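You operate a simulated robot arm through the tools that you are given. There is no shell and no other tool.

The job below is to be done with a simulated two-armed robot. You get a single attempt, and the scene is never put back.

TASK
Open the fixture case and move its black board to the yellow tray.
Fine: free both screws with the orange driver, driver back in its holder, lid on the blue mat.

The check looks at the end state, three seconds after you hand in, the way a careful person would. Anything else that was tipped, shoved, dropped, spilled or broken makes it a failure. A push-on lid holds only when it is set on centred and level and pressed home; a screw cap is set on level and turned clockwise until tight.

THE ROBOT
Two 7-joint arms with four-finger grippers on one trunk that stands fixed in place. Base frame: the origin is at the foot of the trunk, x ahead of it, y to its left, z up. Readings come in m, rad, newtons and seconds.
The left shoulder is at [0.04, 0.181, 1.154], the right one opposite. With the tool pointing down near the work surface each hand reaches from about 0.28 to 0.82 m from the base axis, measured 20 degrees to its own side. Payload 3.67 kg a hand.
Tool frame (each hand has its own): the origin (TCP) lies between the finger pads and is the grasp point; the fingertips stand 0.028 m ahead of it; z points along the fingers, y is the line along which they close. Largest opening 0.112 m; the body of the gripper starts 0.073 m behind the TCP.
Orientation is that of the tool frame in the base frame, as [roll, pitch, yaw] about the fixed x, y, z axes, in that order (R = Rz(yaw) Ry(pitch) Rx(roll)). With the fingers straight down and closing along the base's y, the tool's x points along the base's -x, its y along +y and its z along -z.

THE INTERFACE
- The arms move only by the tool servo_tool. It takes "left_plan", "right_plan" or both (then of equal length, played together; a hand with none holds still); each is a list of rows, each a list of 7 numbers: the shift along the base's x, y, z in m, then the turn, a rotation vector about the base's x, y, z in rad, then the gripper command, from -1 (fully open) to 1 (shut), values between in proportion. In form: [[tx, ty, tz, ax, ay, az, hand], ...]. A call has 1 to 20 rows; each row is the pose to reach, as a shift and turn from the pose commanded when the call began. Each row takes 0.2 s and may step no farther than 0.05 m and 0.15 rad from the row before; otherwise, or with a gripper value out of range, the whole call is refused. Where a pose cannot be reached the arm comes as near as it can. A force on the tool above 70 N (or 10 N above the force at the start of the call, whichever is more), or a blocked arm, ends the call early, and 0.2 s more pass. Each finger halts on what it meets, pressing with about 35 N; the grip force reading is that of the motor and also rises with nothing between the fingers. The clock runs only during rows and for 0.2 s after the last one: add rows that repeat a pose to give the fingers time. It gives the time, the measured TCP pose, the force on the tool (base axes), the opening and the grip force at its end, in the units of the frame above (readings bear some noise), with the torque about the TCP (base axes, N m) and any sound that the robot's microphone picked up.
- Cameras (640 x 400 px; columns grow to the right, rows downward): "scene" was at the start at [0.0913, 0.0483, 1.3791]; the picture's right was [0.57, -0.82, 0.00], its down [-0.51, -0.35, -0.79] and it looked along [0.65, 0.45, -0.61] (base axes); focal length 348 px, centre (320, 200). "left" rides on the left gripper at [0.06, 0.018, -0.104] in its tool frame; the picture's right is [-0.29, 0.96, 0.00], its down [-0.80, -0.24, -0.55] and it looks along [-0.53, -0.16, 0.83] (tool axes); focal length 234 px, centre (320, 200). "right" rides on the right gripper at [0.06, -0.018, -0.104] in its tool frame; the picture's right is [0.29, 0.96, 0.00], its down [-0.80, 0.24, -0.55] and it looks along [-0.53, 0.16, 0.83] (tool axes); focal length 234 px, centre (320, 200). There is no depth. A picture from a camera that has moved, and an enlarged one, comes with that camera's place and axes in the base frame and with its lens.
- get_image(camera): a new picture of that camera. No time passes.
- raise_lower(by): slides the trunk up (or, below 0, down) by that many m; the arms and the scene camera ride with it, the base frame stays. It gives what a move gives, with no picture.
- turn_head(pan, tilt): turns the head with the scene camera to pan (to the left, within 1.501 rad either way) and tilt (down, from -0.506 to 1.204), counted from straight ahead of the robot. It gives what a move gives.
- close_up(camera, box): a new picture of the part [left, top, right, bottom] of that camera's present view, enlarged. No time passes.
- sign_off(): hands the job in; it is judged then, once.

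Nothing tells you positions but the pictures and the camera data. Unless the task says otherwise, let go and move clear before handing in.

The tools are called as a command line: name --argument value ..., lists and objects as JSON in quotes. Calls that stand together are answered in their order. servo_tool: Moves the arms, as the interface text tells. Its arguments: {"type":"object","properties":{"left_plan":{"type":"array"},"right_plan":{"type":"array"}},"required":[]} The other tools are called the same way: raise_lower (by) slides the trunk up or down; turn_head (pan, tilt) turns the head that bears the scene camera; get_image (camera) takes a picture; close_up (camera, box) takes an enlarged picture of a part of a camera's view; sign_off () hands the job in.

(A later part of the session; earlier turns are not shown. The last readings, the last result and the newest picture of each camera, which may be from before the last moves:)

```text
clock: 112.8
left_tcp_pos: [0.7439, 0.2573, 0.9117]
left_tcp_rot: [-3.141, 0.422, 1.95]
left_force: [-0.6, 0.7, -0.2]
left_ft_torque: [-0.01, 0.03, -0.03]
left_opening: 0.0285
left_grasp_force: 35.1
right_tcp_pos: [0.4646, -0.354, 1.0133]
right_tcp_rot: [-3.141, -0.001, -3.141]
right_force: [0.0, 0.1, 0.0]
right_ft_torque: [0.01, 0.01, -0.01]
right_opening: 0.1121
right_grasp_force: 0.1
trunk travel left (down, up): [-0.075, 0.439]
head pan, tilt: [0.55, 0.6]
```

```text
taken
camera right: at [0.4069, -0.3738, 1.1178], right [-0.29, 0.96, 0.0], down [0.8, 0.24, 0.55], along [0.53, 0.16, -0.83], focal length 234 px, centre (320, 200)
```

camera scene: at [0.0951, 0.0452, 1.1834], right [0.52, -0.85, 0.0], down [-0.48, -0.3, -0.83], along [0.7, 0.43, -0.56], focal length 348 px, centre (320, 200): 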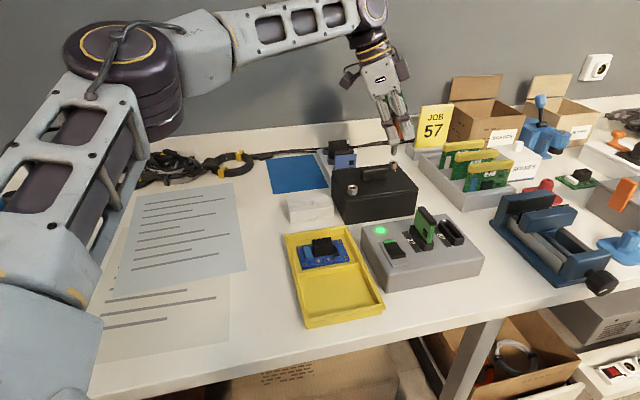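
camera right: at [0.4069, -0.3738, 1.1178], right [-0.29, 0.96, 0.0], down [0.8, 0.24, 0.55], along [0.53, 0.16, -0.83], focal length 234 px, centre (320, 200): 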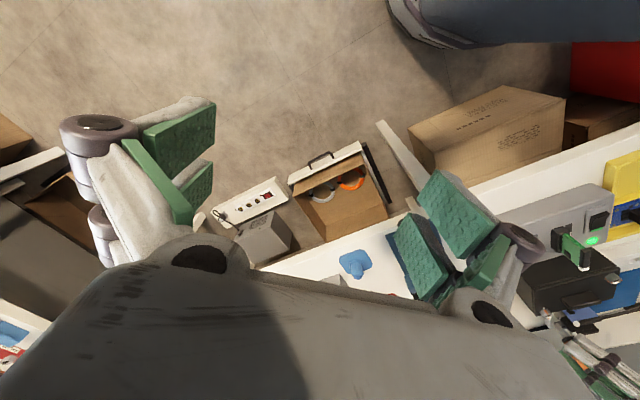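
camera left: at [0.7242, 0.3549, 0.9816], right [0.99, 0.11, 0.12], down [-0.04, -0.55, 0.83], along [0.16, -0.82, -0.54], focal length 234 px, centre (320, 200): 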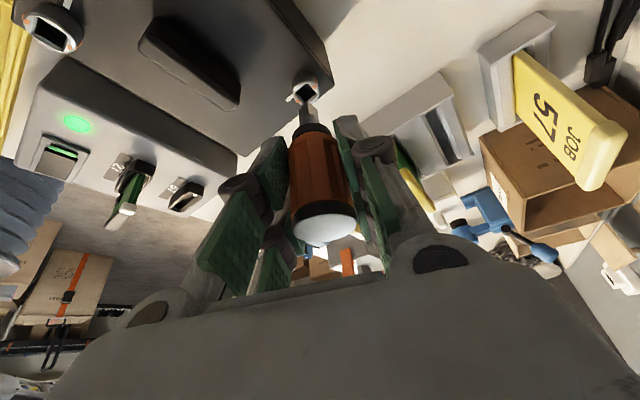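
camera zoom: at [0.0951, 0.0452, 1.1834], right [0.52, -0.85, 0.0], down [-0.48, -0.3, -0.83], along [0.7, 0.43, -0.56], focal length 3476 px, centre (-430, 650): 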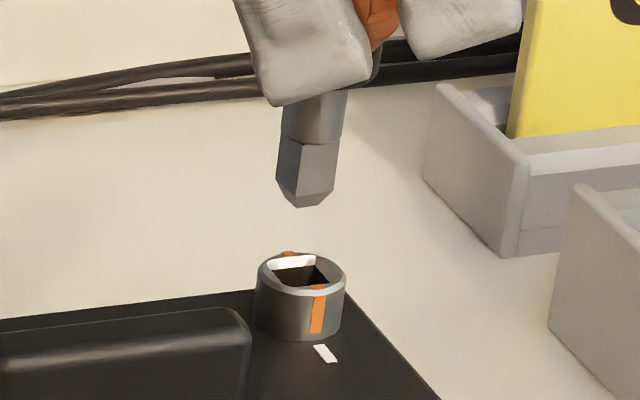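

servo_tool --left_plan '[[0.0008, -0.0007, 0, 0, 0, 0, 1], [0.0008, -0.0007, -0.007, 0, 0, 0, 1], [0.0008, -0.0007, -0.013, 0, 0, 0, 1], [0.0008, -0.0007, -0.013, 0, 0, 0, 1]]'

close_up --camera "left" --box '[290, 80, 340, 130]'

close_up --camera "scene" --box '[380, 150, 410, 175]'

```text
clock: 113.8
left_tcp_pos: [0.7428, 0.258, 0.8988]
left_tcp_rot: [-3.14, 0.421, 1.949]
left_force: [-0.3, 0.7, -1.0]
left_ft_torque: [-0.06, 0.02, 0.0]
left_opening: 0.0281
left_grasp_force: 34.4
right_tcp_pos: [0.468, -0.3554, 1.0137]
right_tcp_rot: [-3.14, 0.0, -3.141]
right_force: [0.4, -0.5, -0.3]
right_ft_torque: [0.01, 0.01, 0.01]
right_opening: 0.1119
right_grasp_force: 0.1
trunk travel left (down, up): [-0.075, 0.439]
head pan, tilt: [0.55, 0.6]
```

```text
8.00 times, centred on (315, 105) of left
camera zoom: at [0.7248, 0.3551, 0.9683], right [0.99, 0.11, 0.12], down [-0.04, -0.55, 0.83], along [0.16, -0.82, -0.54], focal length 1873 px, centre (360, 960)
```

zoom: 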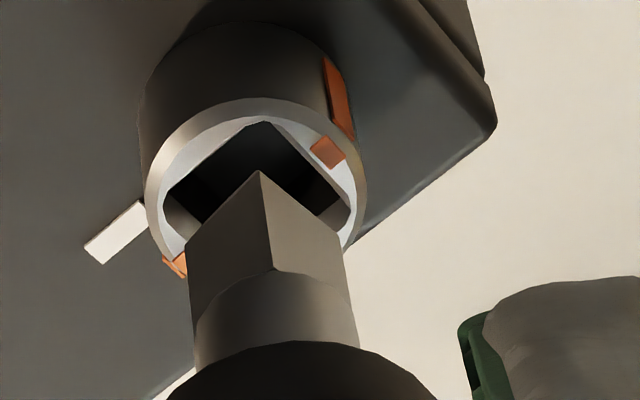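

```text
16.00 times, centred on (395, 162) of scene
camera zoom: at [0.0955, 0.0454, 1.1834], right [0.52, -0.85, 0.0], down [-0.48, -0.3, -0.82], along [0.7, 0.43, -0.57], focal length 5561 px, centre (-880, 800)
```

zoom: 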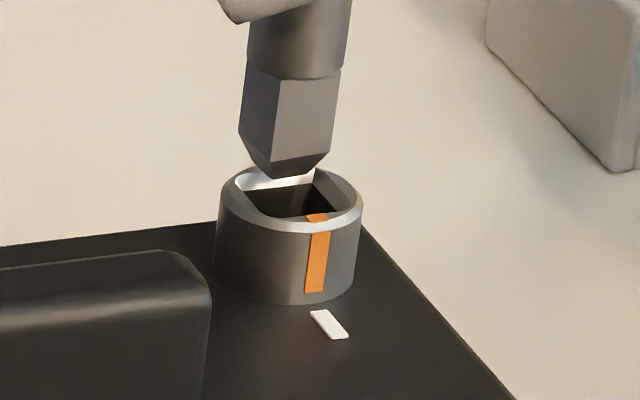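

servo_tool --left_plan '[[0.0004, -0.0006, 0, 0, 0, 0, 1], [0.0004, -0.0006, -0.004, 0, 0, 0, 1], [0.0004, -0.0006, -0.008, 0, 0, 0, 1], [0.0004, -0.0006, -0.011, 0, 0, 0, 1]]'

close_up --camera "left" --box '[290, 80, 340, 130]'

close_up --camera "scene" --box '[380, 150, 410, 175]'

```text
clock: 114.8
left_tcp_pos: [0.7449, 0.2569, 0.8866]
left_tcp_rot: [-3.141, 0.42, 1.95]
left_force: [-0.6, -2.9, 0.4]
left_ft_torque: [-0.16, 0.02, -0.04]
left_opening: 0.0283
left_grasp_force: 35.6
right_tcp_pos: [0.4667, -0.3546, 1.0138]
right_tcp_rot: [3.141, -0.002, -3.141]
right_force: [-0.1, 0.1, 0.4]
right_ft_torque: [-0.01, 0.02, -0.03]
right_opening: 0.112
right_grasp_force: 0.1
trunk travel left (down, up): [-0.075, 0.439]
head pan, tilt: [0.55, 0.6]
```

```text
8.00 times, centred on (315, 105) of left
camera zoom: at [0.7252, 0.354, 0.9573], right [0.99, 0.11, 0.12], down [-0.04, -0.55, 0.83], along [0.16, -0.83, -0.54], focal length 1873 px, centre (360, 960)
```

zoom: 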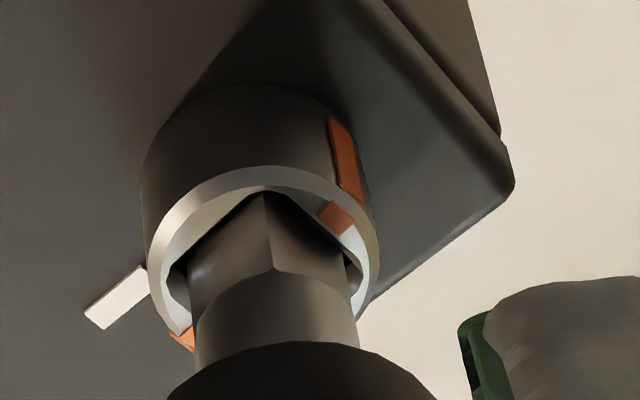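

```text
16.00 times, centred on (395, 162) of scene
camera zoom: at [0.0956, 0.0451, 1.1834], right [0.52, -0.85, 0.0], down [-0.48, -0.29, -0.82], along [0.7, 0.43, -0.57], focal length 5561 px, centre (-880, 800)
```

zoom: 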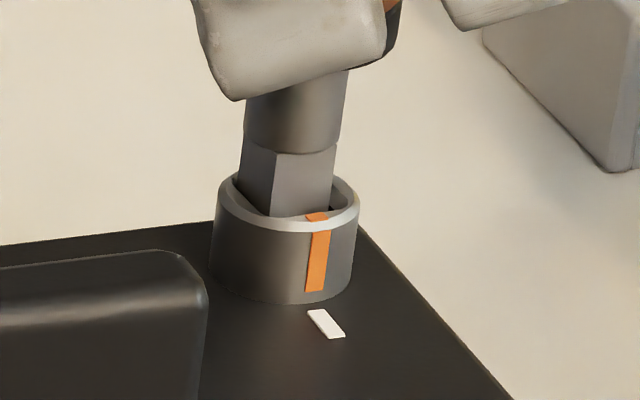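

servo_tool --left_plan '[[0, 0.0006, -0.001, 0, 0, 0, 1], [0, 0.0006, -0.003, 0, 0, 0, 1], [0, 0.0006, -0.003, 0, 0, 0, 1]]'

```text
clock: 115.5
left_tcp_pos: [0.7435, 0.2577, 0.8874]
left_tcp_rot: [3.14, 0.423, 1.949]
left_force: [2.8, -4.3, 6.6]
left_ft_torque: [-0.25, -0.17, 0.02]
left_opening: 0.0284
left_grasp_force: 34.7
right_tcp_pos: [0.4655, -0.356, 1.0141]
right_tcp_rot: [-3.14, 0.0, -3.141]
right_force: [0.2, -1.0, -0.1]
right_ft_torque: [0.01, -0.02, 0.02]
right_opening: 0.1121
right_grasp_force: 0.0
trunk travel left (down, up): [-0.075, 0.439]
head pan, tilt: [0.55, 0.6]
```

Seated in the far screw's socket. Now turning counter-clockwise in stages.

servo_tool --left_plan '[[0, 0, 0, 0, 0, 0.12, 1], [0, 0, 0, 0, 0, 0.24, 1], [0, 0, 0, 0, 0, 0.36, 1], [0, 0, 0, 0, 0, 0.48, 1]]'

close_up --camera "scene" --box '[380, 150, 410, 175]'

close_up --camera "left" --box '[270, 70, 350, 150]'

```text
clock: 116.5
left_tcp_pos: [0.7433, 0.2579, 0.8863]
left_tcp_rot: [3.14, 0.424, 2.432]
left_force: [5.7, -4.4, 14.2]
left_ft_torque: [-0.25, -0.34, -0.05]
left_opening: 0.0285
left_grasp_force: 35.2
right_tcp_pos: [0.4659, -0.3557, 1.0143]
right_tcp_rot: [3.14, 0.0, -3.14]
right_force: [0.2, -0.4, 0.5]
right_ft_torque: [-0.01, -0.02, -0.01]
right_opening: 0.1122
right_grasp_force: 0.0
trunk travel left (down, up): [-0.075, 0.439]
head pan, tilt: [0.55, 0.6]
```

```text
16.00 times, centred on (395, 162) of scene
camera zoom: at [0.0945, 0.0443, 1.1836], right [0.52, -0.85, 0.0], down [-0.48, -0.29, -0.83], along [0.7, 0.43, -0.56], focal length 5561 px, centre (-880, 800)
```

zoom: 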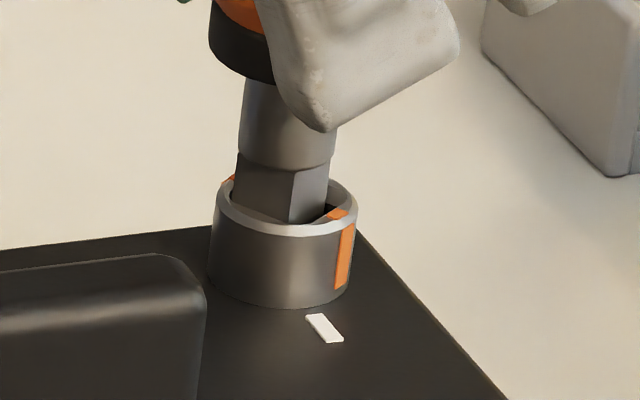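

```text
5.00 times, centred on (310, 110) of left
camera zoom: at [0.6821, 0.3348, 0.9555], right [0.82, 0.56, 0.12], down [0.22, -0.51, 0.83], along [0.52, -0.66, -0.54], focal length 1171 px, centre (370, 650)
```

zoom: 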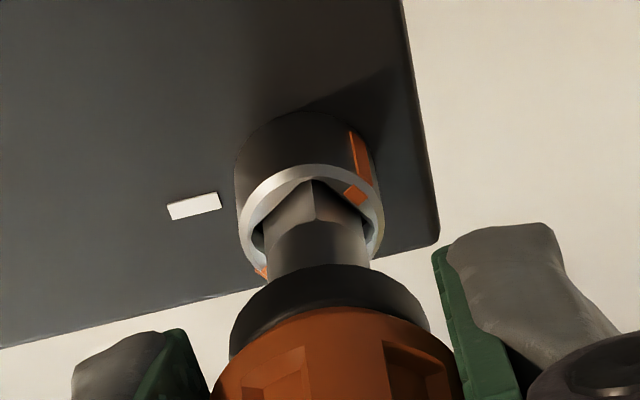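

servo_tool --left_plan '[[-0.0003, 0.0003, 0.0008, 0, 0, 0.12, 1], [-0.0003, 0.0003, 0.0008, 0, 0, 0.24, 1], [-0.0003, 0.0003, 0.0008, 0, 0, 0.36, 1], [-0.0003, 0.0003, 0.0008, 0, 0, 0.48, 1], [-0.0003, 0.0003, 0.0008, 0, 0, 0.6, 1]]'

close_up --camera "scene" --box '[380, 150, 410, 175]'

close_up --camera "left" --box '[270, 70, 350, 150]'

```text
clock: 117.8
left_tcp_pos: [0.7418, 0.2589, 0.8849]
left_tcp_rot: [3.138, 0.418, 3.031]
left_force: [4.4, -4.3, 6.7]
left_ft_torque: [-0.25, -0.25, -0.02]
left_opening: 0.0282
left_grasp_force: 35.2
right_tcp_pos: [0.4662, -0.3554, 1.0136]
right_tcp_rot: [3.14, 0.0, -3.141]
right_force: [0.5, -0.2, -0.2]
right_ft_torque: [-0.02, 0.01, 0.01]
right_opening: 0.1119
right_grasp_force: 0.0
trunk travel left (down, up): [-0.075, 0.439]
head pan, tilt: [0.55, 0.6]
```

```text
16.00 times, centred on (395, 162) of scene
camera zoom: at [0.095, 0.0445, 1.1834], right [0.52, -0.85, 0.0], down [-0.48, -0.29, -0.83], along [0.7, 0.43, -0.56], focal length 5561 px, centre (-880, 800)
```

zoom: 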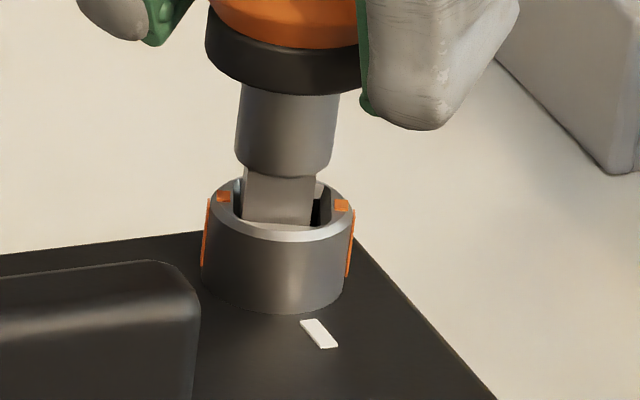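

```text
5.00 times, centred on (310, 110) of left
camera zoom: at [0.6485, 0.2874, 0.9549], right [0.37, 0.92, 0.12], down [0.47, -0.29, 0.83], along [0.8, -0.25, -0.55], focal length 1171 px, centre (370, 650)
```

zoom: 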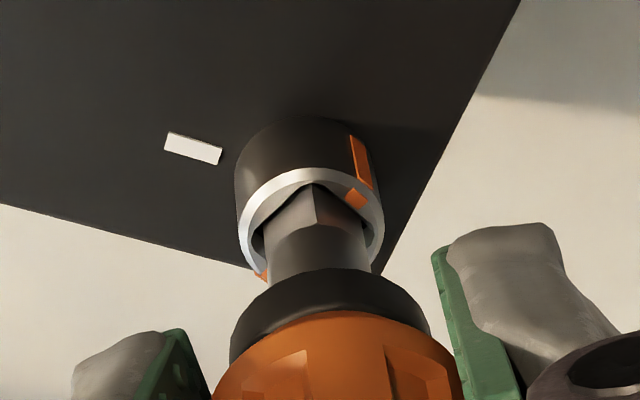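

servo_tool --left_plan '[[0, 0, 0, 0, 0, 0.12, 1], [0, 0, 0, 0, 0, 0.24, 1], [0, 0, 0, 0, 0, 0.36, 1], [0, 0, 0, 0, 0, 0.45, 1]]'

close_up --camera "scene" --box '[380, 150, 410, 175]'

close_up --camera "left" --box '[270, 70, 350, 150]'

```text
clock: 118.8
left_tcp_pos: [0.7427, 0.2588, 0.8843]
left_tcp_rot: [3.141, 0.421, -2.801]
left_force: [0.0, -0.3, 0.3]
left_ft_torque: [-0.02, 0.01, 0.0]
left_opening: 0.0286
left_grasp_force: 35.1
right_tcp_pos: [0.467, -0.3555, 1.0139]
right_tcp_rot: [-3.141, -0.002, 3.14]
right_force: [0.2, -0.3, 0.2]
right_ft_torque: [0.0, 0.01, -0.01]
right_opening: 0.1117
right_grasp_force: 0.1
trunk travel left (down, up): [-0.075, 0.439]
head pan, tilt: [0.55, 0.6]
```

```text
16.00 times, centred on (395, 162) of scene
camera zoom: at [0.0953, 0.0453, 1.1834], right [0.52, -0.85, 0.0], down [-0.48, -0.3, -0.82], along [0.7, 0.43, -0.57], focal length 5561 px, centre (-880, 800)
```

zoom: 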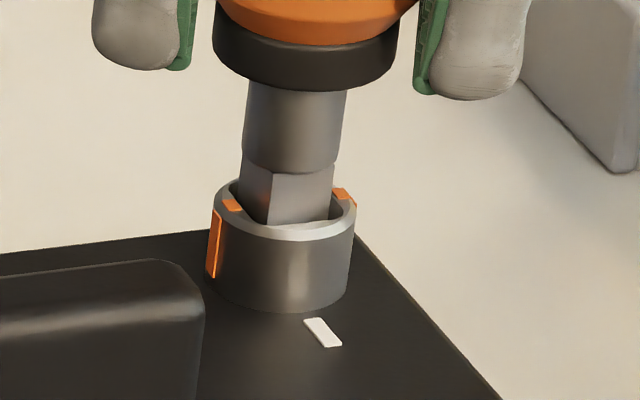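

```text
5.00 times, centred on (310, 110) of left
camera zoom: at [0.6461, 0.2444, 0.9549], right [-0.07, 0.99, 0.12], down [0.55, -0.06, 0.83], along [0.83, 0.13, -0.54], focal length 1171 px, centre (370, 650)
```

zoom: 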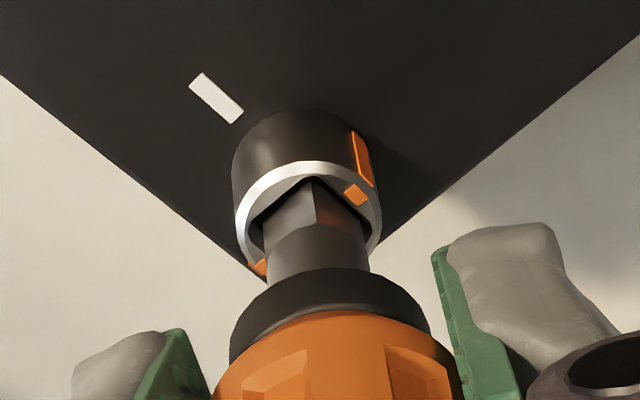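

servo_tool --left_plan '[[0, 0, 0, 0, 0, 0.08, 1], [0, 0, 0, 0, 0, 0.16, 1]]'

close_up --camera "scene" --box '[380, 150, 410, 175]'

```text
clock: 119.3
left_tcp_pos: [0.7435, 0.2597, 0.8857]
left_tcp_rot: [3.141, 0.42, -2.642]
left_force: [0.6, 0.2, -1.1]
left_ft_torque: [0.0, -0.03, -0.01]
left_opening: 0.0285
left_grasp_force: 35.0
right_tcp_pos: [0.4686, -0.3547, 1.0136]
right_tcp_rot: [-3.141, 0.0, -3.141]
right_force: [0.5, 0.2, -0.6]
right_ft_torque: [0.0, 0.02, 0.02]
right_opening: 0.1121
right_grasp_force: 0.0
trunk travel left (down, up): [-0.075, 0.439]
head pan, tilt: [0.55, 0.6]
```

```text
16.00 times, centred on (395, 162) of scene
camera zoom: at [0.0956, 0.0454, 1.1833], right [0.52, -0.85, 0.0], down [-0.48, -0.3, -0.82], along [0.7, 0.43, -0.57], focal length 5561 px, centre (-880, 800)
```

zoom: 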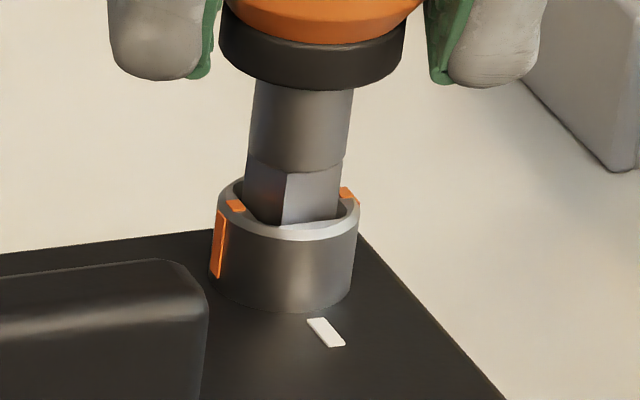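

servo_tool --left_plan '[[0, 0, -0.001, 0, 0, 0.07, 1], [0, 0, -0.001, 0, 0, 0.14, 1]]'

close_up --camera "scene" --box '[380, 150, 410, 175]'

close_up --camera "left" --box '[270, 70, 350, 150]'

```text
clock: 120.0
left_tcp_pos: [0.7426, 0.2597, 0.8838]
left_tcp_rot: [-3.133, 0.427, -2.5]
left_force: [18.3, -1.8, 6.6]
left_ft_torque: [-0.03, -0.94, -0.08]
left_opening: 0.0285
left_grasp_force: 35.3
left hand out of reach, approached as far as the arm can: row 2
right_tcp_pos: [0.4682, -0.3549, 1.0135]
right_tcp_rot: [3.141, -0.001, -3.141]
right_force: [1.1, 0.5, 0.0]
right_ft_torque: [-0.03, 0.02, -0.01]
right_opening: 0.1118
right_grasp_force: 0.0
trunk travel left (down, up): [-0.075, 0.439]
head pan, tilt: [0.55, 0.6]
```

```text
16.00 times, centred on (395, 162) of scene
camera zoom: at [0.0969, 0.0448, 1.1834], right [0.52, -0.85, 0.0], down [-0.48, -0.29, -0.82], along [0.7, 0.43, -0.57], focal length 5561 px, centre (-880, 800)
```

zoom: 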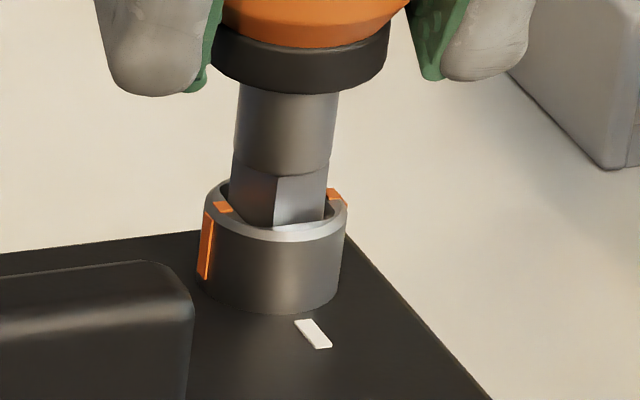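

```text
5.00 times, centred on (310, 110) of left
camera zoom: at [0.6524, 0.2167, 0.9542], right [-0.36, 0.93, 0.11], down [0.54, 0.11, 0.84], along [0.76, 0.36, -0.54], focal length 1171 px, centre (370, 650)
```

zoom: 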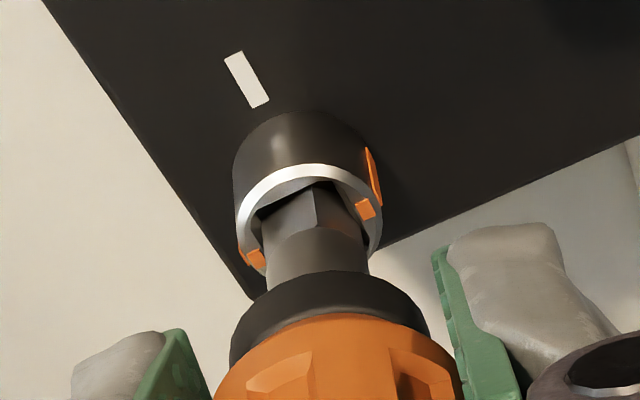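

The far screw's stripes are now perpendicular to its tick, matching the freed near screw. I'll relieve the side load and withdraw.

servo_tool --left_plan '[[0, 0, 0.001, 0, 0, -0.12, 1], [0, 0, 0.002, 0, 0, -0.2, 1], [0, 0, 0.008, 0, 0, -0.2, 1], [0, 0, 0.02, 0, 0, -0.2, 1], [0, 0, 0.04, 0, 0, -0.2, 1], [0, 0, 0.07, 0, 0, -0.2, 1]]'

close_up --camera "scene" --box '[325, 140, 425, 230]'

get_image --camera "left"

```text
clock: 121.3
left_tcp_pos: [0.7404, 0.2618, 0.9548]
left_tcp_rot: [3.141, 0.42, -2.704]
left_force: [0.5, 0.4, -0.1]
left_ft_torque: [-0.04, 0.01, 0.0]
left_opening: 0.0283
left_grasp_force: 35.1
right_tcp_pos: [0.4674, -0.354, 1.0128]
right_tcp_rot: [-3.141, -0.001, -3.141]
right_force: [0.1, 0.5, 0.2]
right_ft_torque: [0.01, -0.03, -0.03]
right_opening: 0.1118
right_grasp_force: 0.0
trunk travel left (down, up): [-0.075, 0.439]
head pan, tilt: [0.55, 0.6]
```

```text
4.44 times, centred on (375, 185) of scene
camera zoom: at [0.0954, 0.0454, 1.1834], right [0.52, -0.85, 0.0], down [-0.48, -0.3, -0.82], along [0.7, 0.43, -0.57], focal length 1545 px, centre (76, 267)
```

zoom: 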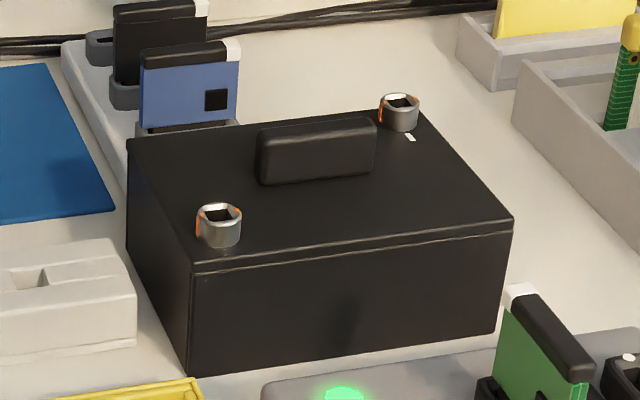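

```text
taken
camera left: at [0.6439, 0.2364, 1.0241], right [-0.17, 0.98, 0.12], down [0.56, 0.0, 0.83], along [0.81, 0.21, -0.54], focal length 234 px, centre (320, 200)
```

left: 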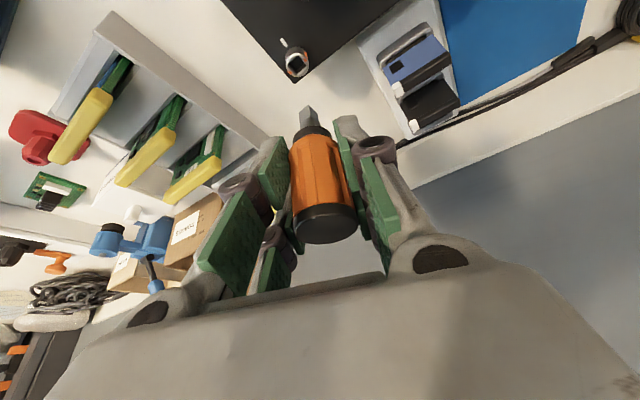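

Both screws are free. Now I'll return the driver to its holder.

servo_tool --left_plan '[[-0.012, 0.008, 0.01, 0, 0, -0.133, 1], [-0.025, 0.016, 0.01, 0, 0, -0.266, 1], [-0.037, 0.024, 0.01, 0, 0, -0.399, 1], [-0.05, 0.032, 0.01, 0, 0, -0.532, 1], [-0.062, 0.04, 0.01, 0, 0, -0.665, 1], [-0.075, 0.048, 0.01, 0, 0, -0.798, 1], [-0.087, 0.056, 0.01, 0, 0, -0.931, 1], [-0.1, 0.064, 0.01, 0, 0, -1.064, 1], [-0.112, 0.072, 0.01, 0, 0, -1.197, 1], [-0.125, 0.08, 0.01, 0, 0, -1.33, 1], [-0.137, 0.09, 0.01, 0, 0, -1.463, 1], [-0.15, 0.098, 0.01, 0, 0, -1.596, 1], [-0.16, 0.1055, 0.01, 0, 0, -1.728, 1], [-0.16, 0.1055, 0.01, 0, 0, -1.728, 1]]'

close_up --camera "left" --box '[260, 30, 380, 150]'

close_up --camera "scene" --box '[270, 100, 350, 220]'

```text
clock: 124.3
left_tcp_pos: [0.5789, 0.3673, 0.9644]
left_tcp_rot: [3.141, 0.422, 1.849]
left_force: [-0.7, 0.5, -1.4]
left_ft_torque: [0.05, 0.02, -0.01]
left_opening: 0.028
left_grasp_force: 35.2
right_tcp_pos: [0.4675, -0.3542, 1.0136]
right_tcp_rot: [3.142, 0.001, -3.141]
right_force: [-0.3, -0.1, 0.1]
right_ft_torque: [0.0, 0.0, -0.03]
right_opening: 0.1119
right_grasp_force: 0.1
trunk travel left (down, up): [-0.075, 0.439]
head pan, tilt: [0.55, 0.6]
```

```text
3.33 times, centred on (320, 90) of left
camera zoom: at [0.5701, 0.4663, 1.0335], right [0.99, 0.01, 0.12], down [-0.09, -0.55, 0.83], along [0.07, -0.84, -0.54], focal length 781 px, centre (320, 567)
```

zoom: 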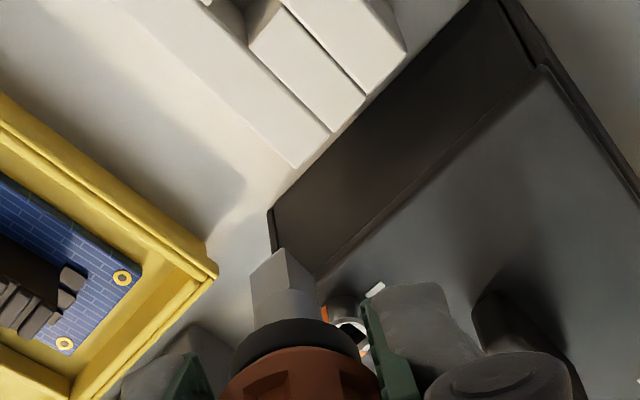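

```text
3.33 times, centred on (310, 160) of scene
camera zoom: at [0.0954, 0.0453, 1.1834], right [0.52, -0.85, 0.0], down [-0.48, -0.3, -0.82], along [0.7, 0.43, -0.57], focal length 1158 px, centre (353, 333)
```

zoom: 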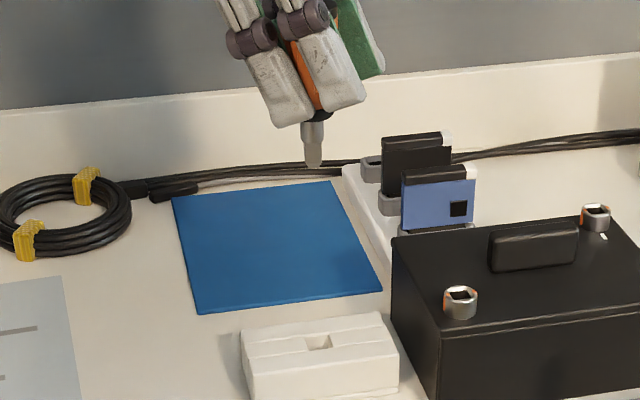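

servo_tool --left_plan '[[0.001, -0.0005, -0.04, 0, 0, 0, 1], [0.001, -0.0005, -0.08, 0, 0, 0, 1], [0.001, -0.0005, -0.107, 0, 0, 0, 1], [0.001, -0.0005, -0.107, 0, 0, 0, 1]]'

close_up --camera "left" --box '[260, 50, 380, 150]'

close_up --camera "scene" --box '[285, 165, 335, 215]'

```text
clock: 125.3
left_tcp_pos: [0.581, 0.3705, 0.8562]
left_tcp_rot: [-3.141, 0.422, 1.85]
left_force: [0.0, -0.9, -1.1]
left_ft_torque: [-0.01, -0.04, -0.02]
left_opening: 0.0282
left_grasp_force: 35.1
right_tcp_pos: [0.466, -0.3555, 1.0133]
right_tcp_rot: [3.141, -0.001, -3.141]
right_force: [0.4, -0.3, -0.2]
right_ft_torque: [0.0, 0.01, 0.0]
right_opening: 0.112
right_grasp_force: 0.0
trunk travel left (down, up): [-0.075, 0.439]
head pan, tilt: [0.55, 0.6]
```

```text
4.00 times, centred on (320, 100) of left
camera zoom: at [0.5721, 0.4682, 0.9262], right [0.99, 0.01, 0.12], down [-0.09, -0.55, 0.83], along [0.07, -0.84, -0.54], focal length 937 px, centre (320, 600)
```

zoom: 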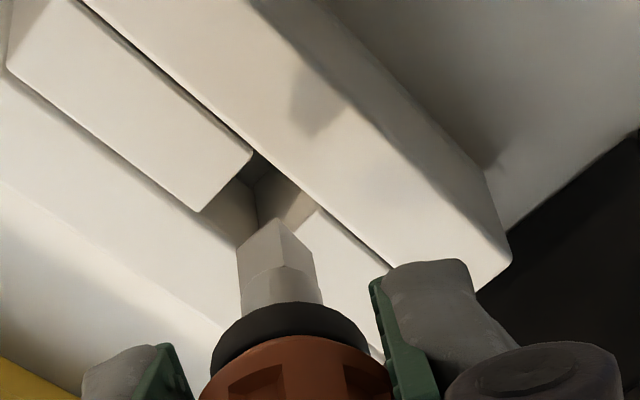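

```text
8.00 times, centred on (310, 190) of scene
camera zoom: at [0.0952, 0.0453, 1.1834], right [0.52, -0.85, 0.0], down [-0.48, -0.3, -0.83], along [0.7, 0.43, -0.56], focal length 2780 px, centre (400, 280)
```

zoom: 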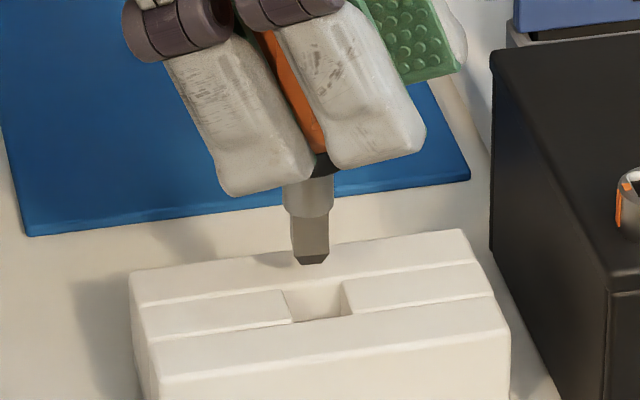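

servo_tool --left_plan '[[-0.0008, -0.0012, -0.008, 0, 0, 0, 1], [-0.0008, -0.0012, -0.016, 0, 0, 0, 1], [-0.0008, -0.0012, -0.024, 0, 0, 0, 1], [-0.0008, -0.0012, -0.03, 0, 0, 0, 1]]'

close_up --camera "left" --box '[260, 50, 380, 150]'

close_up --camera "scene" --box '[285, 165, 335, 215]'

```text
clock: 126.3
left_tcp_pos: [0.5795, 0.3659, 0.8263]
left_tcp_rot: [-3.141, 0.421, 1.85]
left_force: [-0.2, 0.8, -1.4]
left_ft_torque: [-0.04, -0.02, 0.02]
left_opening: 0.0284
left_grasp_force: 34.8
right_tcp_pos: [0.4668, -0.3556, 1.0139]
right_tcp_rot: [3.14, -0.001, -3.141]
right_force: [-0.7, -0.2, 0.3]
right_ft_torque: [0.02, -0.03, 0.01]
right_opening: 0.1121
right_grasp_force: 0.1
trunk travel left (down, up): [-0.075, 0.439]
head pan, tilt: [0.55, 0.6]
```

```text
4.00 times, centred on (320, 100) of left
camera zoom: at [0.5709, 0.465, 0.8971], right [0.99, 0.01, 0.12], down [-0.09, -0.55, 0.83], along [0.07, -0.84, -0.54], focal length 937 px, centre (320, 600)
```

zoom: 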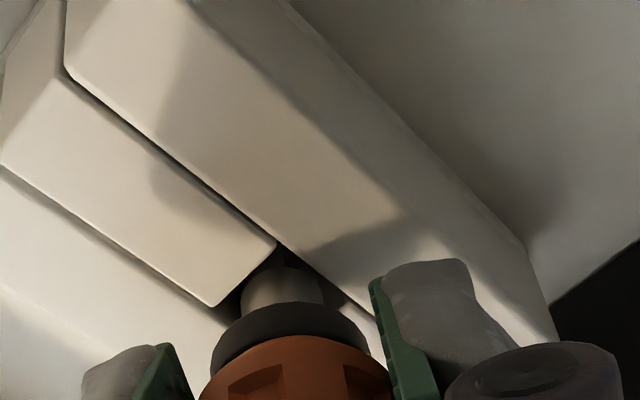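

```text
8.00 times, centred on (310, 190) of scene
camera zoom: at [0.0955, 0.0455, 1.1834], right [0.52, -0.85, 0.0], down [-0.48, -0.3, -0.82], along [0.7, 0.43, -0.57], focal length 2780 px, centre (400, 280)
```

zoom: 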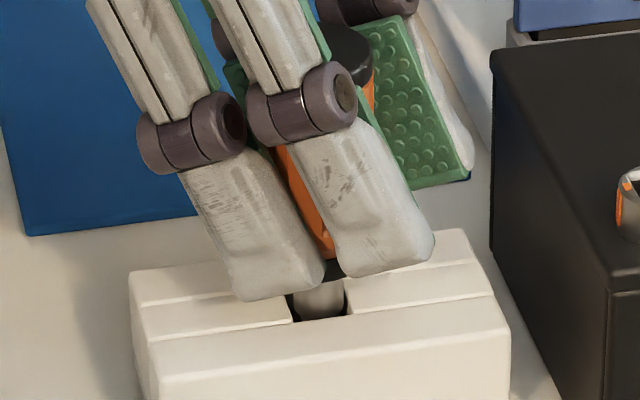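

Inserted without contact. I'll lower the last few millimetres, release gently, and open.

servo_tool --left_plan '[[0, 0, -0.003, 0, 0, 0, 1], [0, 0, -0.005, 0, 0, 0, 1], [0, 0, -0.005, 0, 0, 0, 1]]'

servo_tool --left_plan '[[0, 0, 0, 0, 0, 0, 0.45], [0, 0, 0, 0, 0, 0, 0.3], [0, 0, 0, 0, 0, 0, 0.0], [0, 0, 0, 0, 0, 0, -0.3], [0, 0, 0, 0, 0, 0, -0.3]]'

get_image --camera "left"

close_up --camera "scene" --box '[285, 145, 345, 215]'

```text
clock: 127.2
left_tcp_pos: [0.5804, 0.3662, 0.8204]
left_tcp_rot: [-3.14, 0.421, 1.852]
left_force: [0.2, 0.4, -1.5]
left_ft_torque: [-0.02, 0.02, 0.0]
left_opening: 0.0281
left_grasp_force: 34.8
right_tcp_pos: [0.467, -0.3552, 1.0156]
right_tcp_rot: [3.14, -0.001, -3.141]
right_force: [0.2, -0.3, 1.2]
right_ft_torque: [-0.01, -0.01, 0.02]
right_opening: 0.1122
right_grasp_force: 0.1
trunk travel left (down, up): [-0.075, 0.439]
head pan, tilt: [0.55, 0.6]
```

```text
clock: 128.3
left_tcp_pos: [0.579, 0.3656, 0.8223]
left_tcp_rot: [3.141, 0.421, 1.852]
left_force: [0.0, 0.5, -1.2]
left_ft_torque: [-0.03, 0.02, -0.02]
left_opening: 0.0726
left_grasp_force: 0.0
right_tcp_pos: [0.4672, -0.3551, 1.0143]
right_tcp_rot: [3.14, 0.0, 3.142]
right_force: [0.4, -0.3, -0.5]
right_ft_torque: [-0.04, 0.01, 0.0]
right_opening: 0.112
right_grasp_force: 0.1
trunk travel left (down, up): [-0.075, 0.439]
head pan, tilt: [0.55, 0.6]
```

```text
taken
camera left: at [0.5705, 0.4644, 0.8916], right [0.99, 0.01, 0.12], down [-0.09, -0.55, 0.83], along [0.07, -0.84, -0.54], focal length 234 px, centre (320, 200)
```

left: 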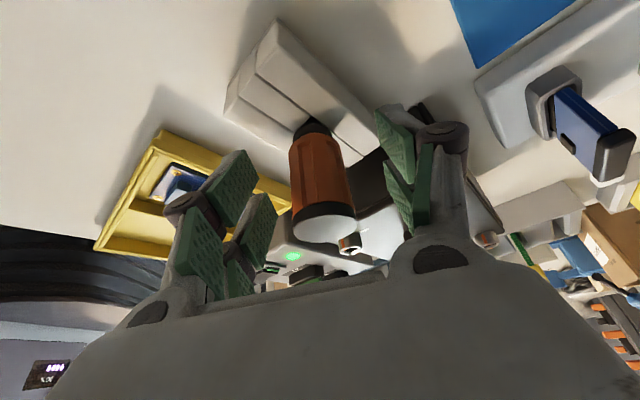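

```text
5.71 times, centred on (315, 180) of scene
camera zoom: at [0.0954, 0.0454, 1.1834], right [0.52, -0.85, 0.0], down [-0.48, -0.3, -0.82], along [0.7, 0.43, -0.57], focal length 1986 px, centre (349, 314)
```

zoom: 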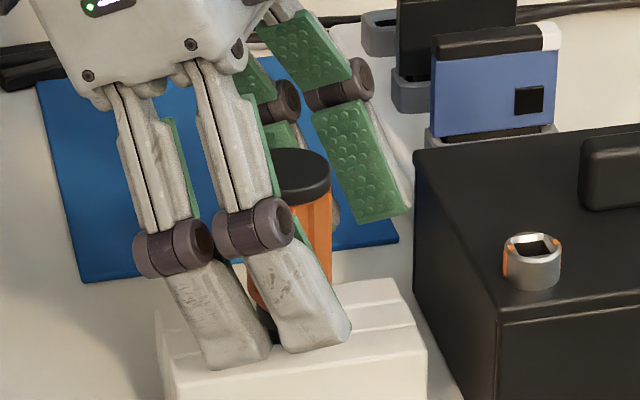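

servo_tool --left_plan '[[0, 0, 0.02, 0, 0, 0, -0.3], [0, 0, 0.05, 0, 0, 0, -0.3], [0, 0, 0.09, 0, 0, 0, -0.3], [0, 0, 0.13, 0, 0, 0, -0.3], [0, 0, 0.14, 0.13, 0.037, 0, -0.3], [0, 0, 0.14, 0.26, 0.074, 0, -0.3], [0, 0, 0.14, 0.404, 0.116, 0, -0.3], [0, 0, 0.14, 0.404, 0.116, 0, -0.3]]'

close_up --camera "scene" --box '[270, 140, 430, 260]'

get_image --camera "left"

```text
clock: 130.2
left_tcp_pos: [0.5787, 0.3664, 0.9622]
left_tcp_rot: [3.14, 0.0, 1.852]
left_force: [-0.6, 0.9, 0.4]
left_ft_torque: [0.01, 0.03, -0.03]
left_opening: 0.0731
left_grasp_force: 0.0
right_tcp_pos: [0.4675, -0.3542, 1.0147]
right_tcp_rot: [3.14, 0.001, -3.141]
right_force: [0.4, 1.2, 0.3]
right_ft_torque: [-0.01, 0.01, 0.01]
right_opening: 0.1118
right_grasp_force: 0.1
trunk travel left (down, up): [-0.075, 0.439]
head pan, tilt: [0.55, 0.6]
```

```text
3.33 times, centred on (350, 200) of scene
camera zoom: at [0.0951, 0.0462, 1.1834], right [0.52, -0.85, 0.0], down [-0.48, -0.3, -0.82], along [0.7, 0.43, -0.57], focal length 1158 px, centre (220, 200)
```

zoom: 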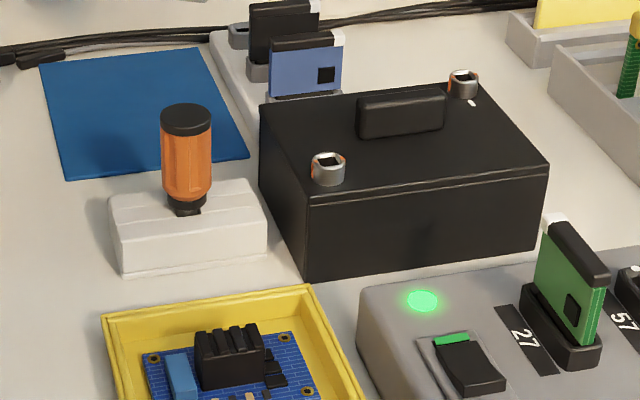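

```text
taken
camera left: at [0.5802, 0.4288, 1.0655], right [1.0, -0.01, 0.0], down [-0.01, -0.83, 0.55], along [-0.01, -0.55, -0.83], focal length 234 px, centre (320, 200)
```

left: 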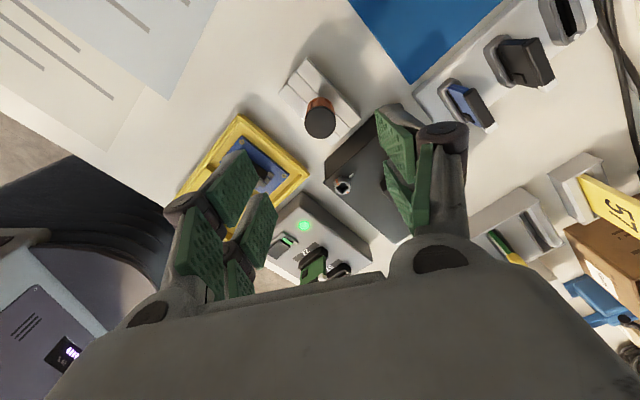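

The driver stands upright in its holder. Next is the lid: I'll hover over its handle with the fingers closing across it.

servo_tool --left_plan '[[0.025, -0.023, 0.0, 0, 0, 0.126, -0.2], [0.05, -0.046, 0.0, 0, 0, 0.252, -0.1], [0.075, -0.07, 0.0, 0, 0, 0.378, -0.1], [0.097, -0.093, 0.0, 0, 0, 0.504, -0.1], [0.097, -0.093, -0.02, 0, 0, 0.504, -0.1], [0.097, -0.093, -0.02, 0, 0, 0.504, -0.1]]'

get_image --camera "left"

close_up --camera "left" --box '[240, 70, 400, 190]'

close_up --camera "scene" --box '[320, 110, 430, 230]'

```text
clock: 131.6
left_tcp_pos: [0.6794, 0.2726, 0.9398]
left_tcp_rot: [-3.141, 0.0, 2.356]
left_force: [0.1, 0.0, 0.1]
left_ft_torque: [0.03, -0.01, -0.03]
left_opening: 0.0616
left_grasp_force: 0.0
right_tcp_pos: [0.4677, -0.3542, 1.0142]
right_tcp_rot: [3.141, -0.002, 3.141]
right_force: [1.0, 0.2, 0.3]
right_ft_torque: [0.01, 0.04, 0.01]
right_opening: 0.1119
right_grasp_force: 0.0
trunk travel left (down, up): [-0.075, 0.439]
head pan, tilt: [0.55, 0.6]
```

```text
taken
camera left: at [0.6492, 0.3282, 1.0435], right [0.88, 0.47, 0.0], down [0.39, -0.73, 0.55], along [0.26, -0.49, -0.83], focal length 234 px, centre (320, 200)
```

left: 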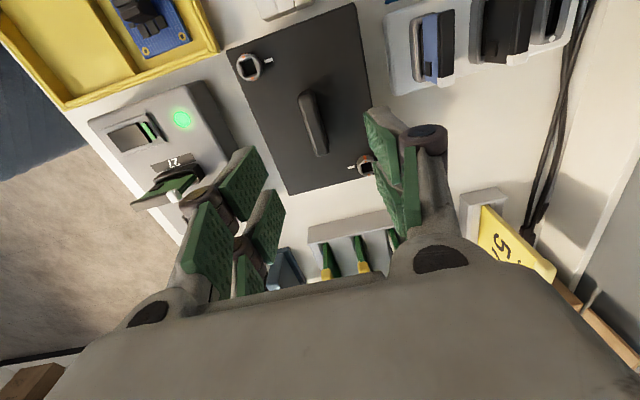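

```text
3.33 times, centred on (320, 130) of left
camera zoom: at [0.6492, 0.3282, 1.0435], right [0.88, 0.47, 0.0], down [0.39, -0.73, 0.55], along [0.26, -0.49, -0.83], focal length 781 px, centre (320, 433)
```

zoom: 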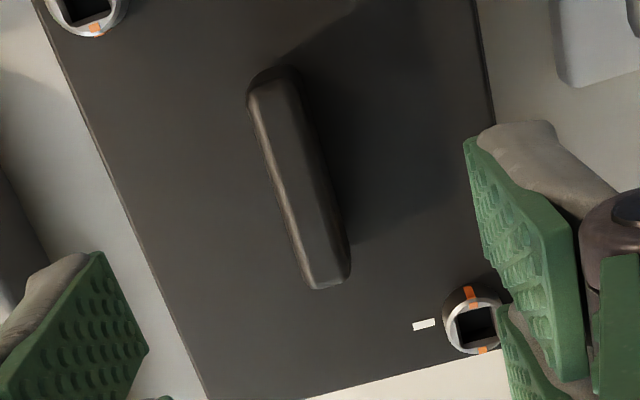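

```text
3.33 times, centred on (375, 170) of scene
camera zoom: at [0.096, 0.0456, 1.1833], right [0.52, -0.85, 0.0], down [-0.48, -0.3, -0.82], along [0.7, 0.43, -0.57], focal length 1158 px, centre (137, 300)
```

zoom: 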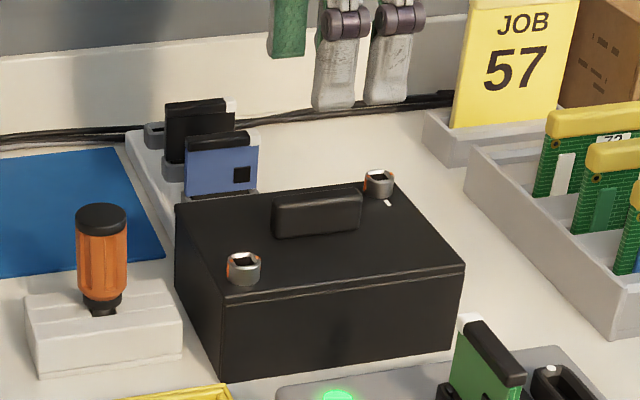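

servo_tool --left_plan '[[-0.0045, 0.001, -0.02, 0, 0, 0, -0.1], [-0.0045, 0.001, -0.05, 0, 0, 0, -0.1], [-0.0045, 0.001, -0.08, 0, 0, 0, -0.1], [-0.0045, 0.001, -0.094, 0, 0, 0, -0.1], [-0.0045, 0.001, -0.094, 0, 0, 0, -0.1]]'

get_image --camera "left"

close_up --camera "scene" --box '[330, 130, 430, 230]'

```text
clock: 132.8
left_tcp_pos: [0.6744, 0.2738, 0.8477]
left_tcp_rot: [-3.14, 0.001, 2.357]
left_force: [0.1, -0.2, 1.0]
left_ft_torque: [-0.02, 0.01, 0.01]
left_opening: 0.0616
left_grasp_force: 0.1
right_tcp_pos: [0.4668, -0.355, 1.0148]
right_tcp_rot: [3.141, 0.0, 3.14]
right_force: [-0.7, -1.2, 0.0]
right_ft_torque: [0.01, 0.02, 0.04]
right_opening: 0.1119
right_grasp_force: 0.0
trunk travel left (down, up): [-0.075, 0.439]
head pan, tilt: [0.55, 0.6]
```

```text
taken
camera left: at [0.6442, 0.3288, 0.9509], right [0.88, 0.47, 0.0], down [0.39, -0.73, 0.55], along [0.26, -0.49, -0.83], focal length 234 px, centre (320, 200)
```

left: 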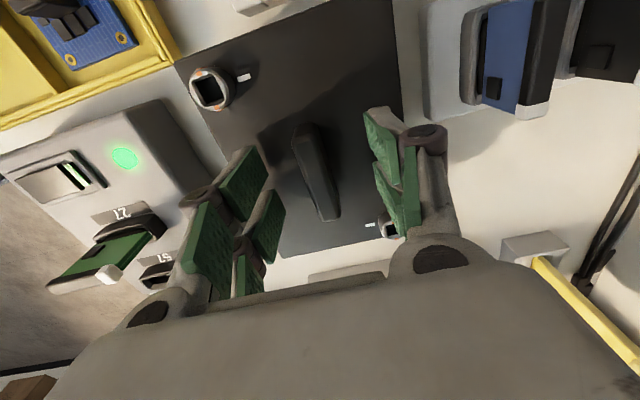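

```text
4.00 times, centred on (380, 180) of scene
camera zoom: at [0.0954, 0.0454, 1.1834], right [0.52, -0.85, 0.0], down [-0.48, -0.3, -0.82], along [0.7, 0.43, -0.57], focal length 1390 px, centre (80, 280)
```

zoom: 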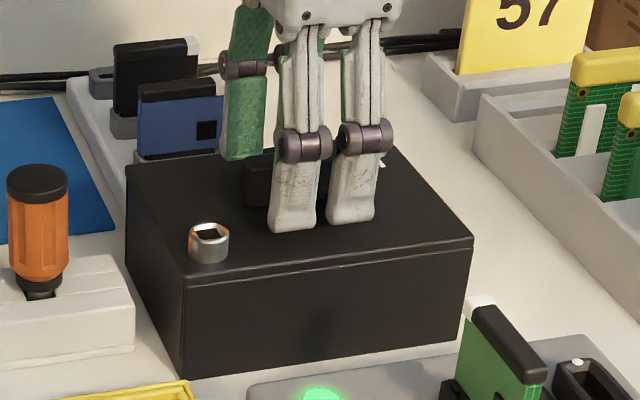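

servo_tool --left_plan '[[0, 0, 0, 0, 0, 0, 0.2], [0, 0, 0, 0, 0, 0, 0.6], [0, 0, 0, 0, 0, 0, 1], [0, 0, 0, 0, 0, 0, 1], [0, 0, 0, 0, 0, 0, 1]]'

close_up --camera "scene" --box '[330, 130, 430, 230]'

```text
clock: 133.9
left_tcp_pos: [0.6744, 0.274, 0.8482]
left_tcp_rot: [3.141, -0.001, 2.356]
left_force: [-0.4, 0.2, 0.1]
left_ft_torque: [-0.01, -0.01, 0.04]
left_opening: 0.0136
left_grasp_force: 34.7
right_tcp_pos: [0.4658, -0.3556, 1.0134]
right_tcp_rot: [3.141, 0.001, 3.141]
right_force: [-0.1, -0.4, 0.1]
right_ft_torque: [-0.01, 0.04, -0.02]
right_opening: 0.112
right_grasp_force: 0.0
trunk travel left (down, up): [-0.075, 0.439]
head pan, tilt: [0.55, 0.6]
```

```text
4.00 times, centred on (380, 180) of scene
camera zoom: at [0.0954, 0.0454, 1.1834], right [0.52, -0.85, 0.0], down [-0.48, -0.3, -0.82], along [0.7, 0.43, -0.57], focal length 1390 px, centre (80, 280)
```

zoom: 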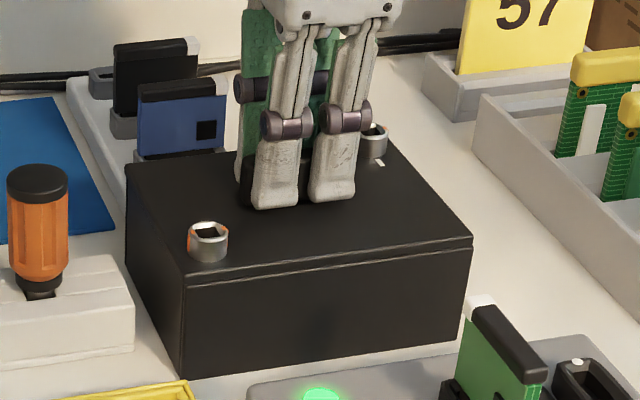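

Gripped the handle (13.6 mm). I'll lift the lid slowly and watch the force.

servo_tool --left_plan '[[0, 0, 0.003, 0, 0, 0, 1], [0, 0, 0.006, 0, 0, 0, 1], [0, 0, 0.01, 0, 0, 0, 1], [0, 0, 0.015, 0, 0, 0, 1]]'

close_up --camera "scene" --box '[330, 130, 430, 230]'

```text
clock: 134.9
left_tcp_pos: [0.6729, 0.2737, 0.8622]
left_tcp_rot: [3.141, 0.0, 2.357]
left_force: [-0.1, -0.2, -1.5]
left_ft_torque: [0.0, 0.01, -0.02]
left_opening: 0.0135
left_grasp_force: 35.1
right_tcp_pos: [0.4667, -0.3544, 1.0146]
right_tcp_rot: [3.141, -0.001, 3.14]
right_force: [0.2, -0.4, -0.5]
right_ft_torque: [-0.03, 0.02, 0.0]
right_opening: 0.1121
right_grasp_force: 0.1
trunk travel left (down, up): [-0.075, 0.439]
head pan, tilt: [0.55, 0.6]
```

```text
4.00 times, centred on (380, 180) of scene
camera zoom: at [0.0954, 0.0453, 1.1834], right [0.52, -0.85, 0.0], down [-0.48, -0.3, -0.82], along [0.7, 0.43, -0.57], focal length 1390 px, centre (80, 280)
```

zoom: 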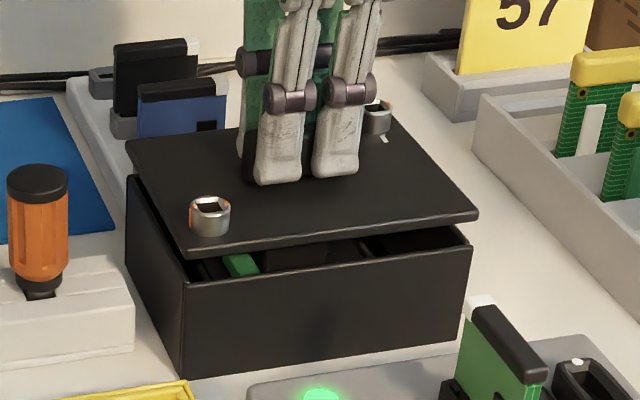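

The lid lifted cleanly as a flat plate. I'll raise it, then carry it over the mat while turning it 90° so it fits inside the mat.

servo_tool --left_plan '[[0, 0, 0.04, 0, 0, 0, 1], [0, 0, 0.08, 0, 0, 0, 1], [0.002, 0.02, 0.085, 0, 0, 0.14, 1], [0.005, 0.04, 0.085, 0, 0, 0.28, 1], [0.008, 0.06, 0.085, 0, 0, 0.42, 1], [0.012, 0.08, 0.085, 0, 0, 0.56, 1], [0.016, 0.1, 0.085, 0, 0, 0.7, 1], [0.02, 0.12, 0.085, 0, 0, 0.84, 1], [0.023, 0.14, 0.085, 0, 0, 0.98, 1], [0.026, 0.16, 0.085, 0, 0, 1.12, 1], [0.03, 0.18, 0.085, 0, 0, 1.26, 1], [0.033, 0.2, 0.085, 0, 0, 1.4, 1], [0.035, 0.22, 0.085, 0, 0, 1.54, 1], [0.035, 0.222, 0.085, 0, 0, 1.571, 1], [0.035, 0.222, 0.085, 0, 0, 1.571, 1]]'

get_image --camera "scene"

get_image --camera "left"

```text
clock: 138.2
left_tcp_pos: [0.7079, 0.4958, 0.947]
left_tcp_rot: [3.139, 0.002, -2.357]
left_force: [-0.3, -0.1, -0.4]
left_ft_torque: [-0.03, 0.03, 0.0]
left_opening: 0.0134
left_grasp_force: 34.7
right_tcp_pos: [0.4672, -0.3555, 1.0145]
right_tcp_rot: [-3.141, -0.001, 3.141]
right_force: [-0.1, -0.8, 0.3]
right_ft_torque: [0.03, 0.01, 0.0]
right_opening: 0.1123
right_grasp_force: 0.0
trunk travel left (down, up): [-0.075, 0.439]
head pan, tilt: [0.55, 0.6]
```

```text
taken
camera scene: at [0.0957, 0.0456, 1.1834], right [0.52, -0.85, 0.0], down [-0.48, -0.3, -0.82], along [0.7, 0.43, -0.57], focal length 348 px, centre (320, 200)
```

scene: 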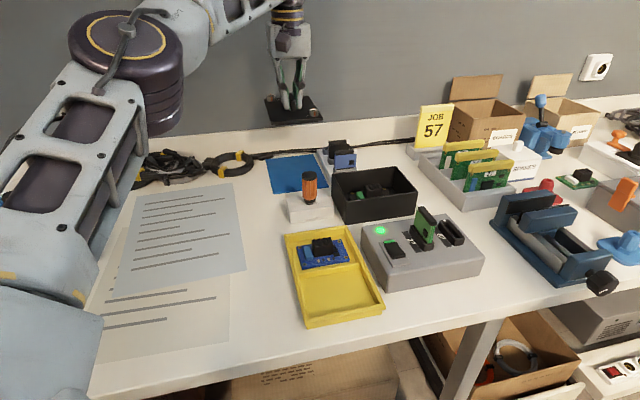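

```text
taken
camera left: at [0.6528, 0.4661, 1.0501], right [-0.47, 0.88, 0.0], down [0.73, 0.39, 0.55], along [0.49, 0.26, -0.83], focal length 234 px, centre (320, 200)
```

left: 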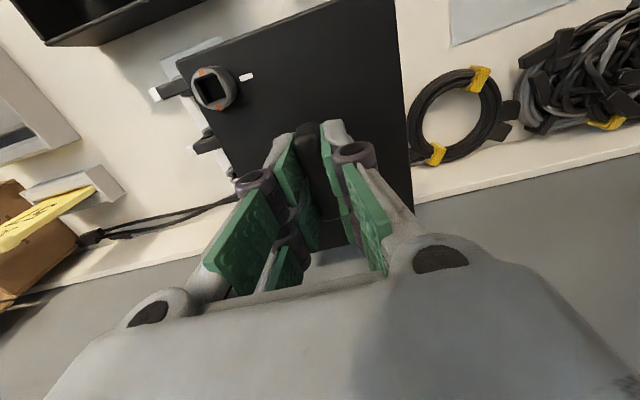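

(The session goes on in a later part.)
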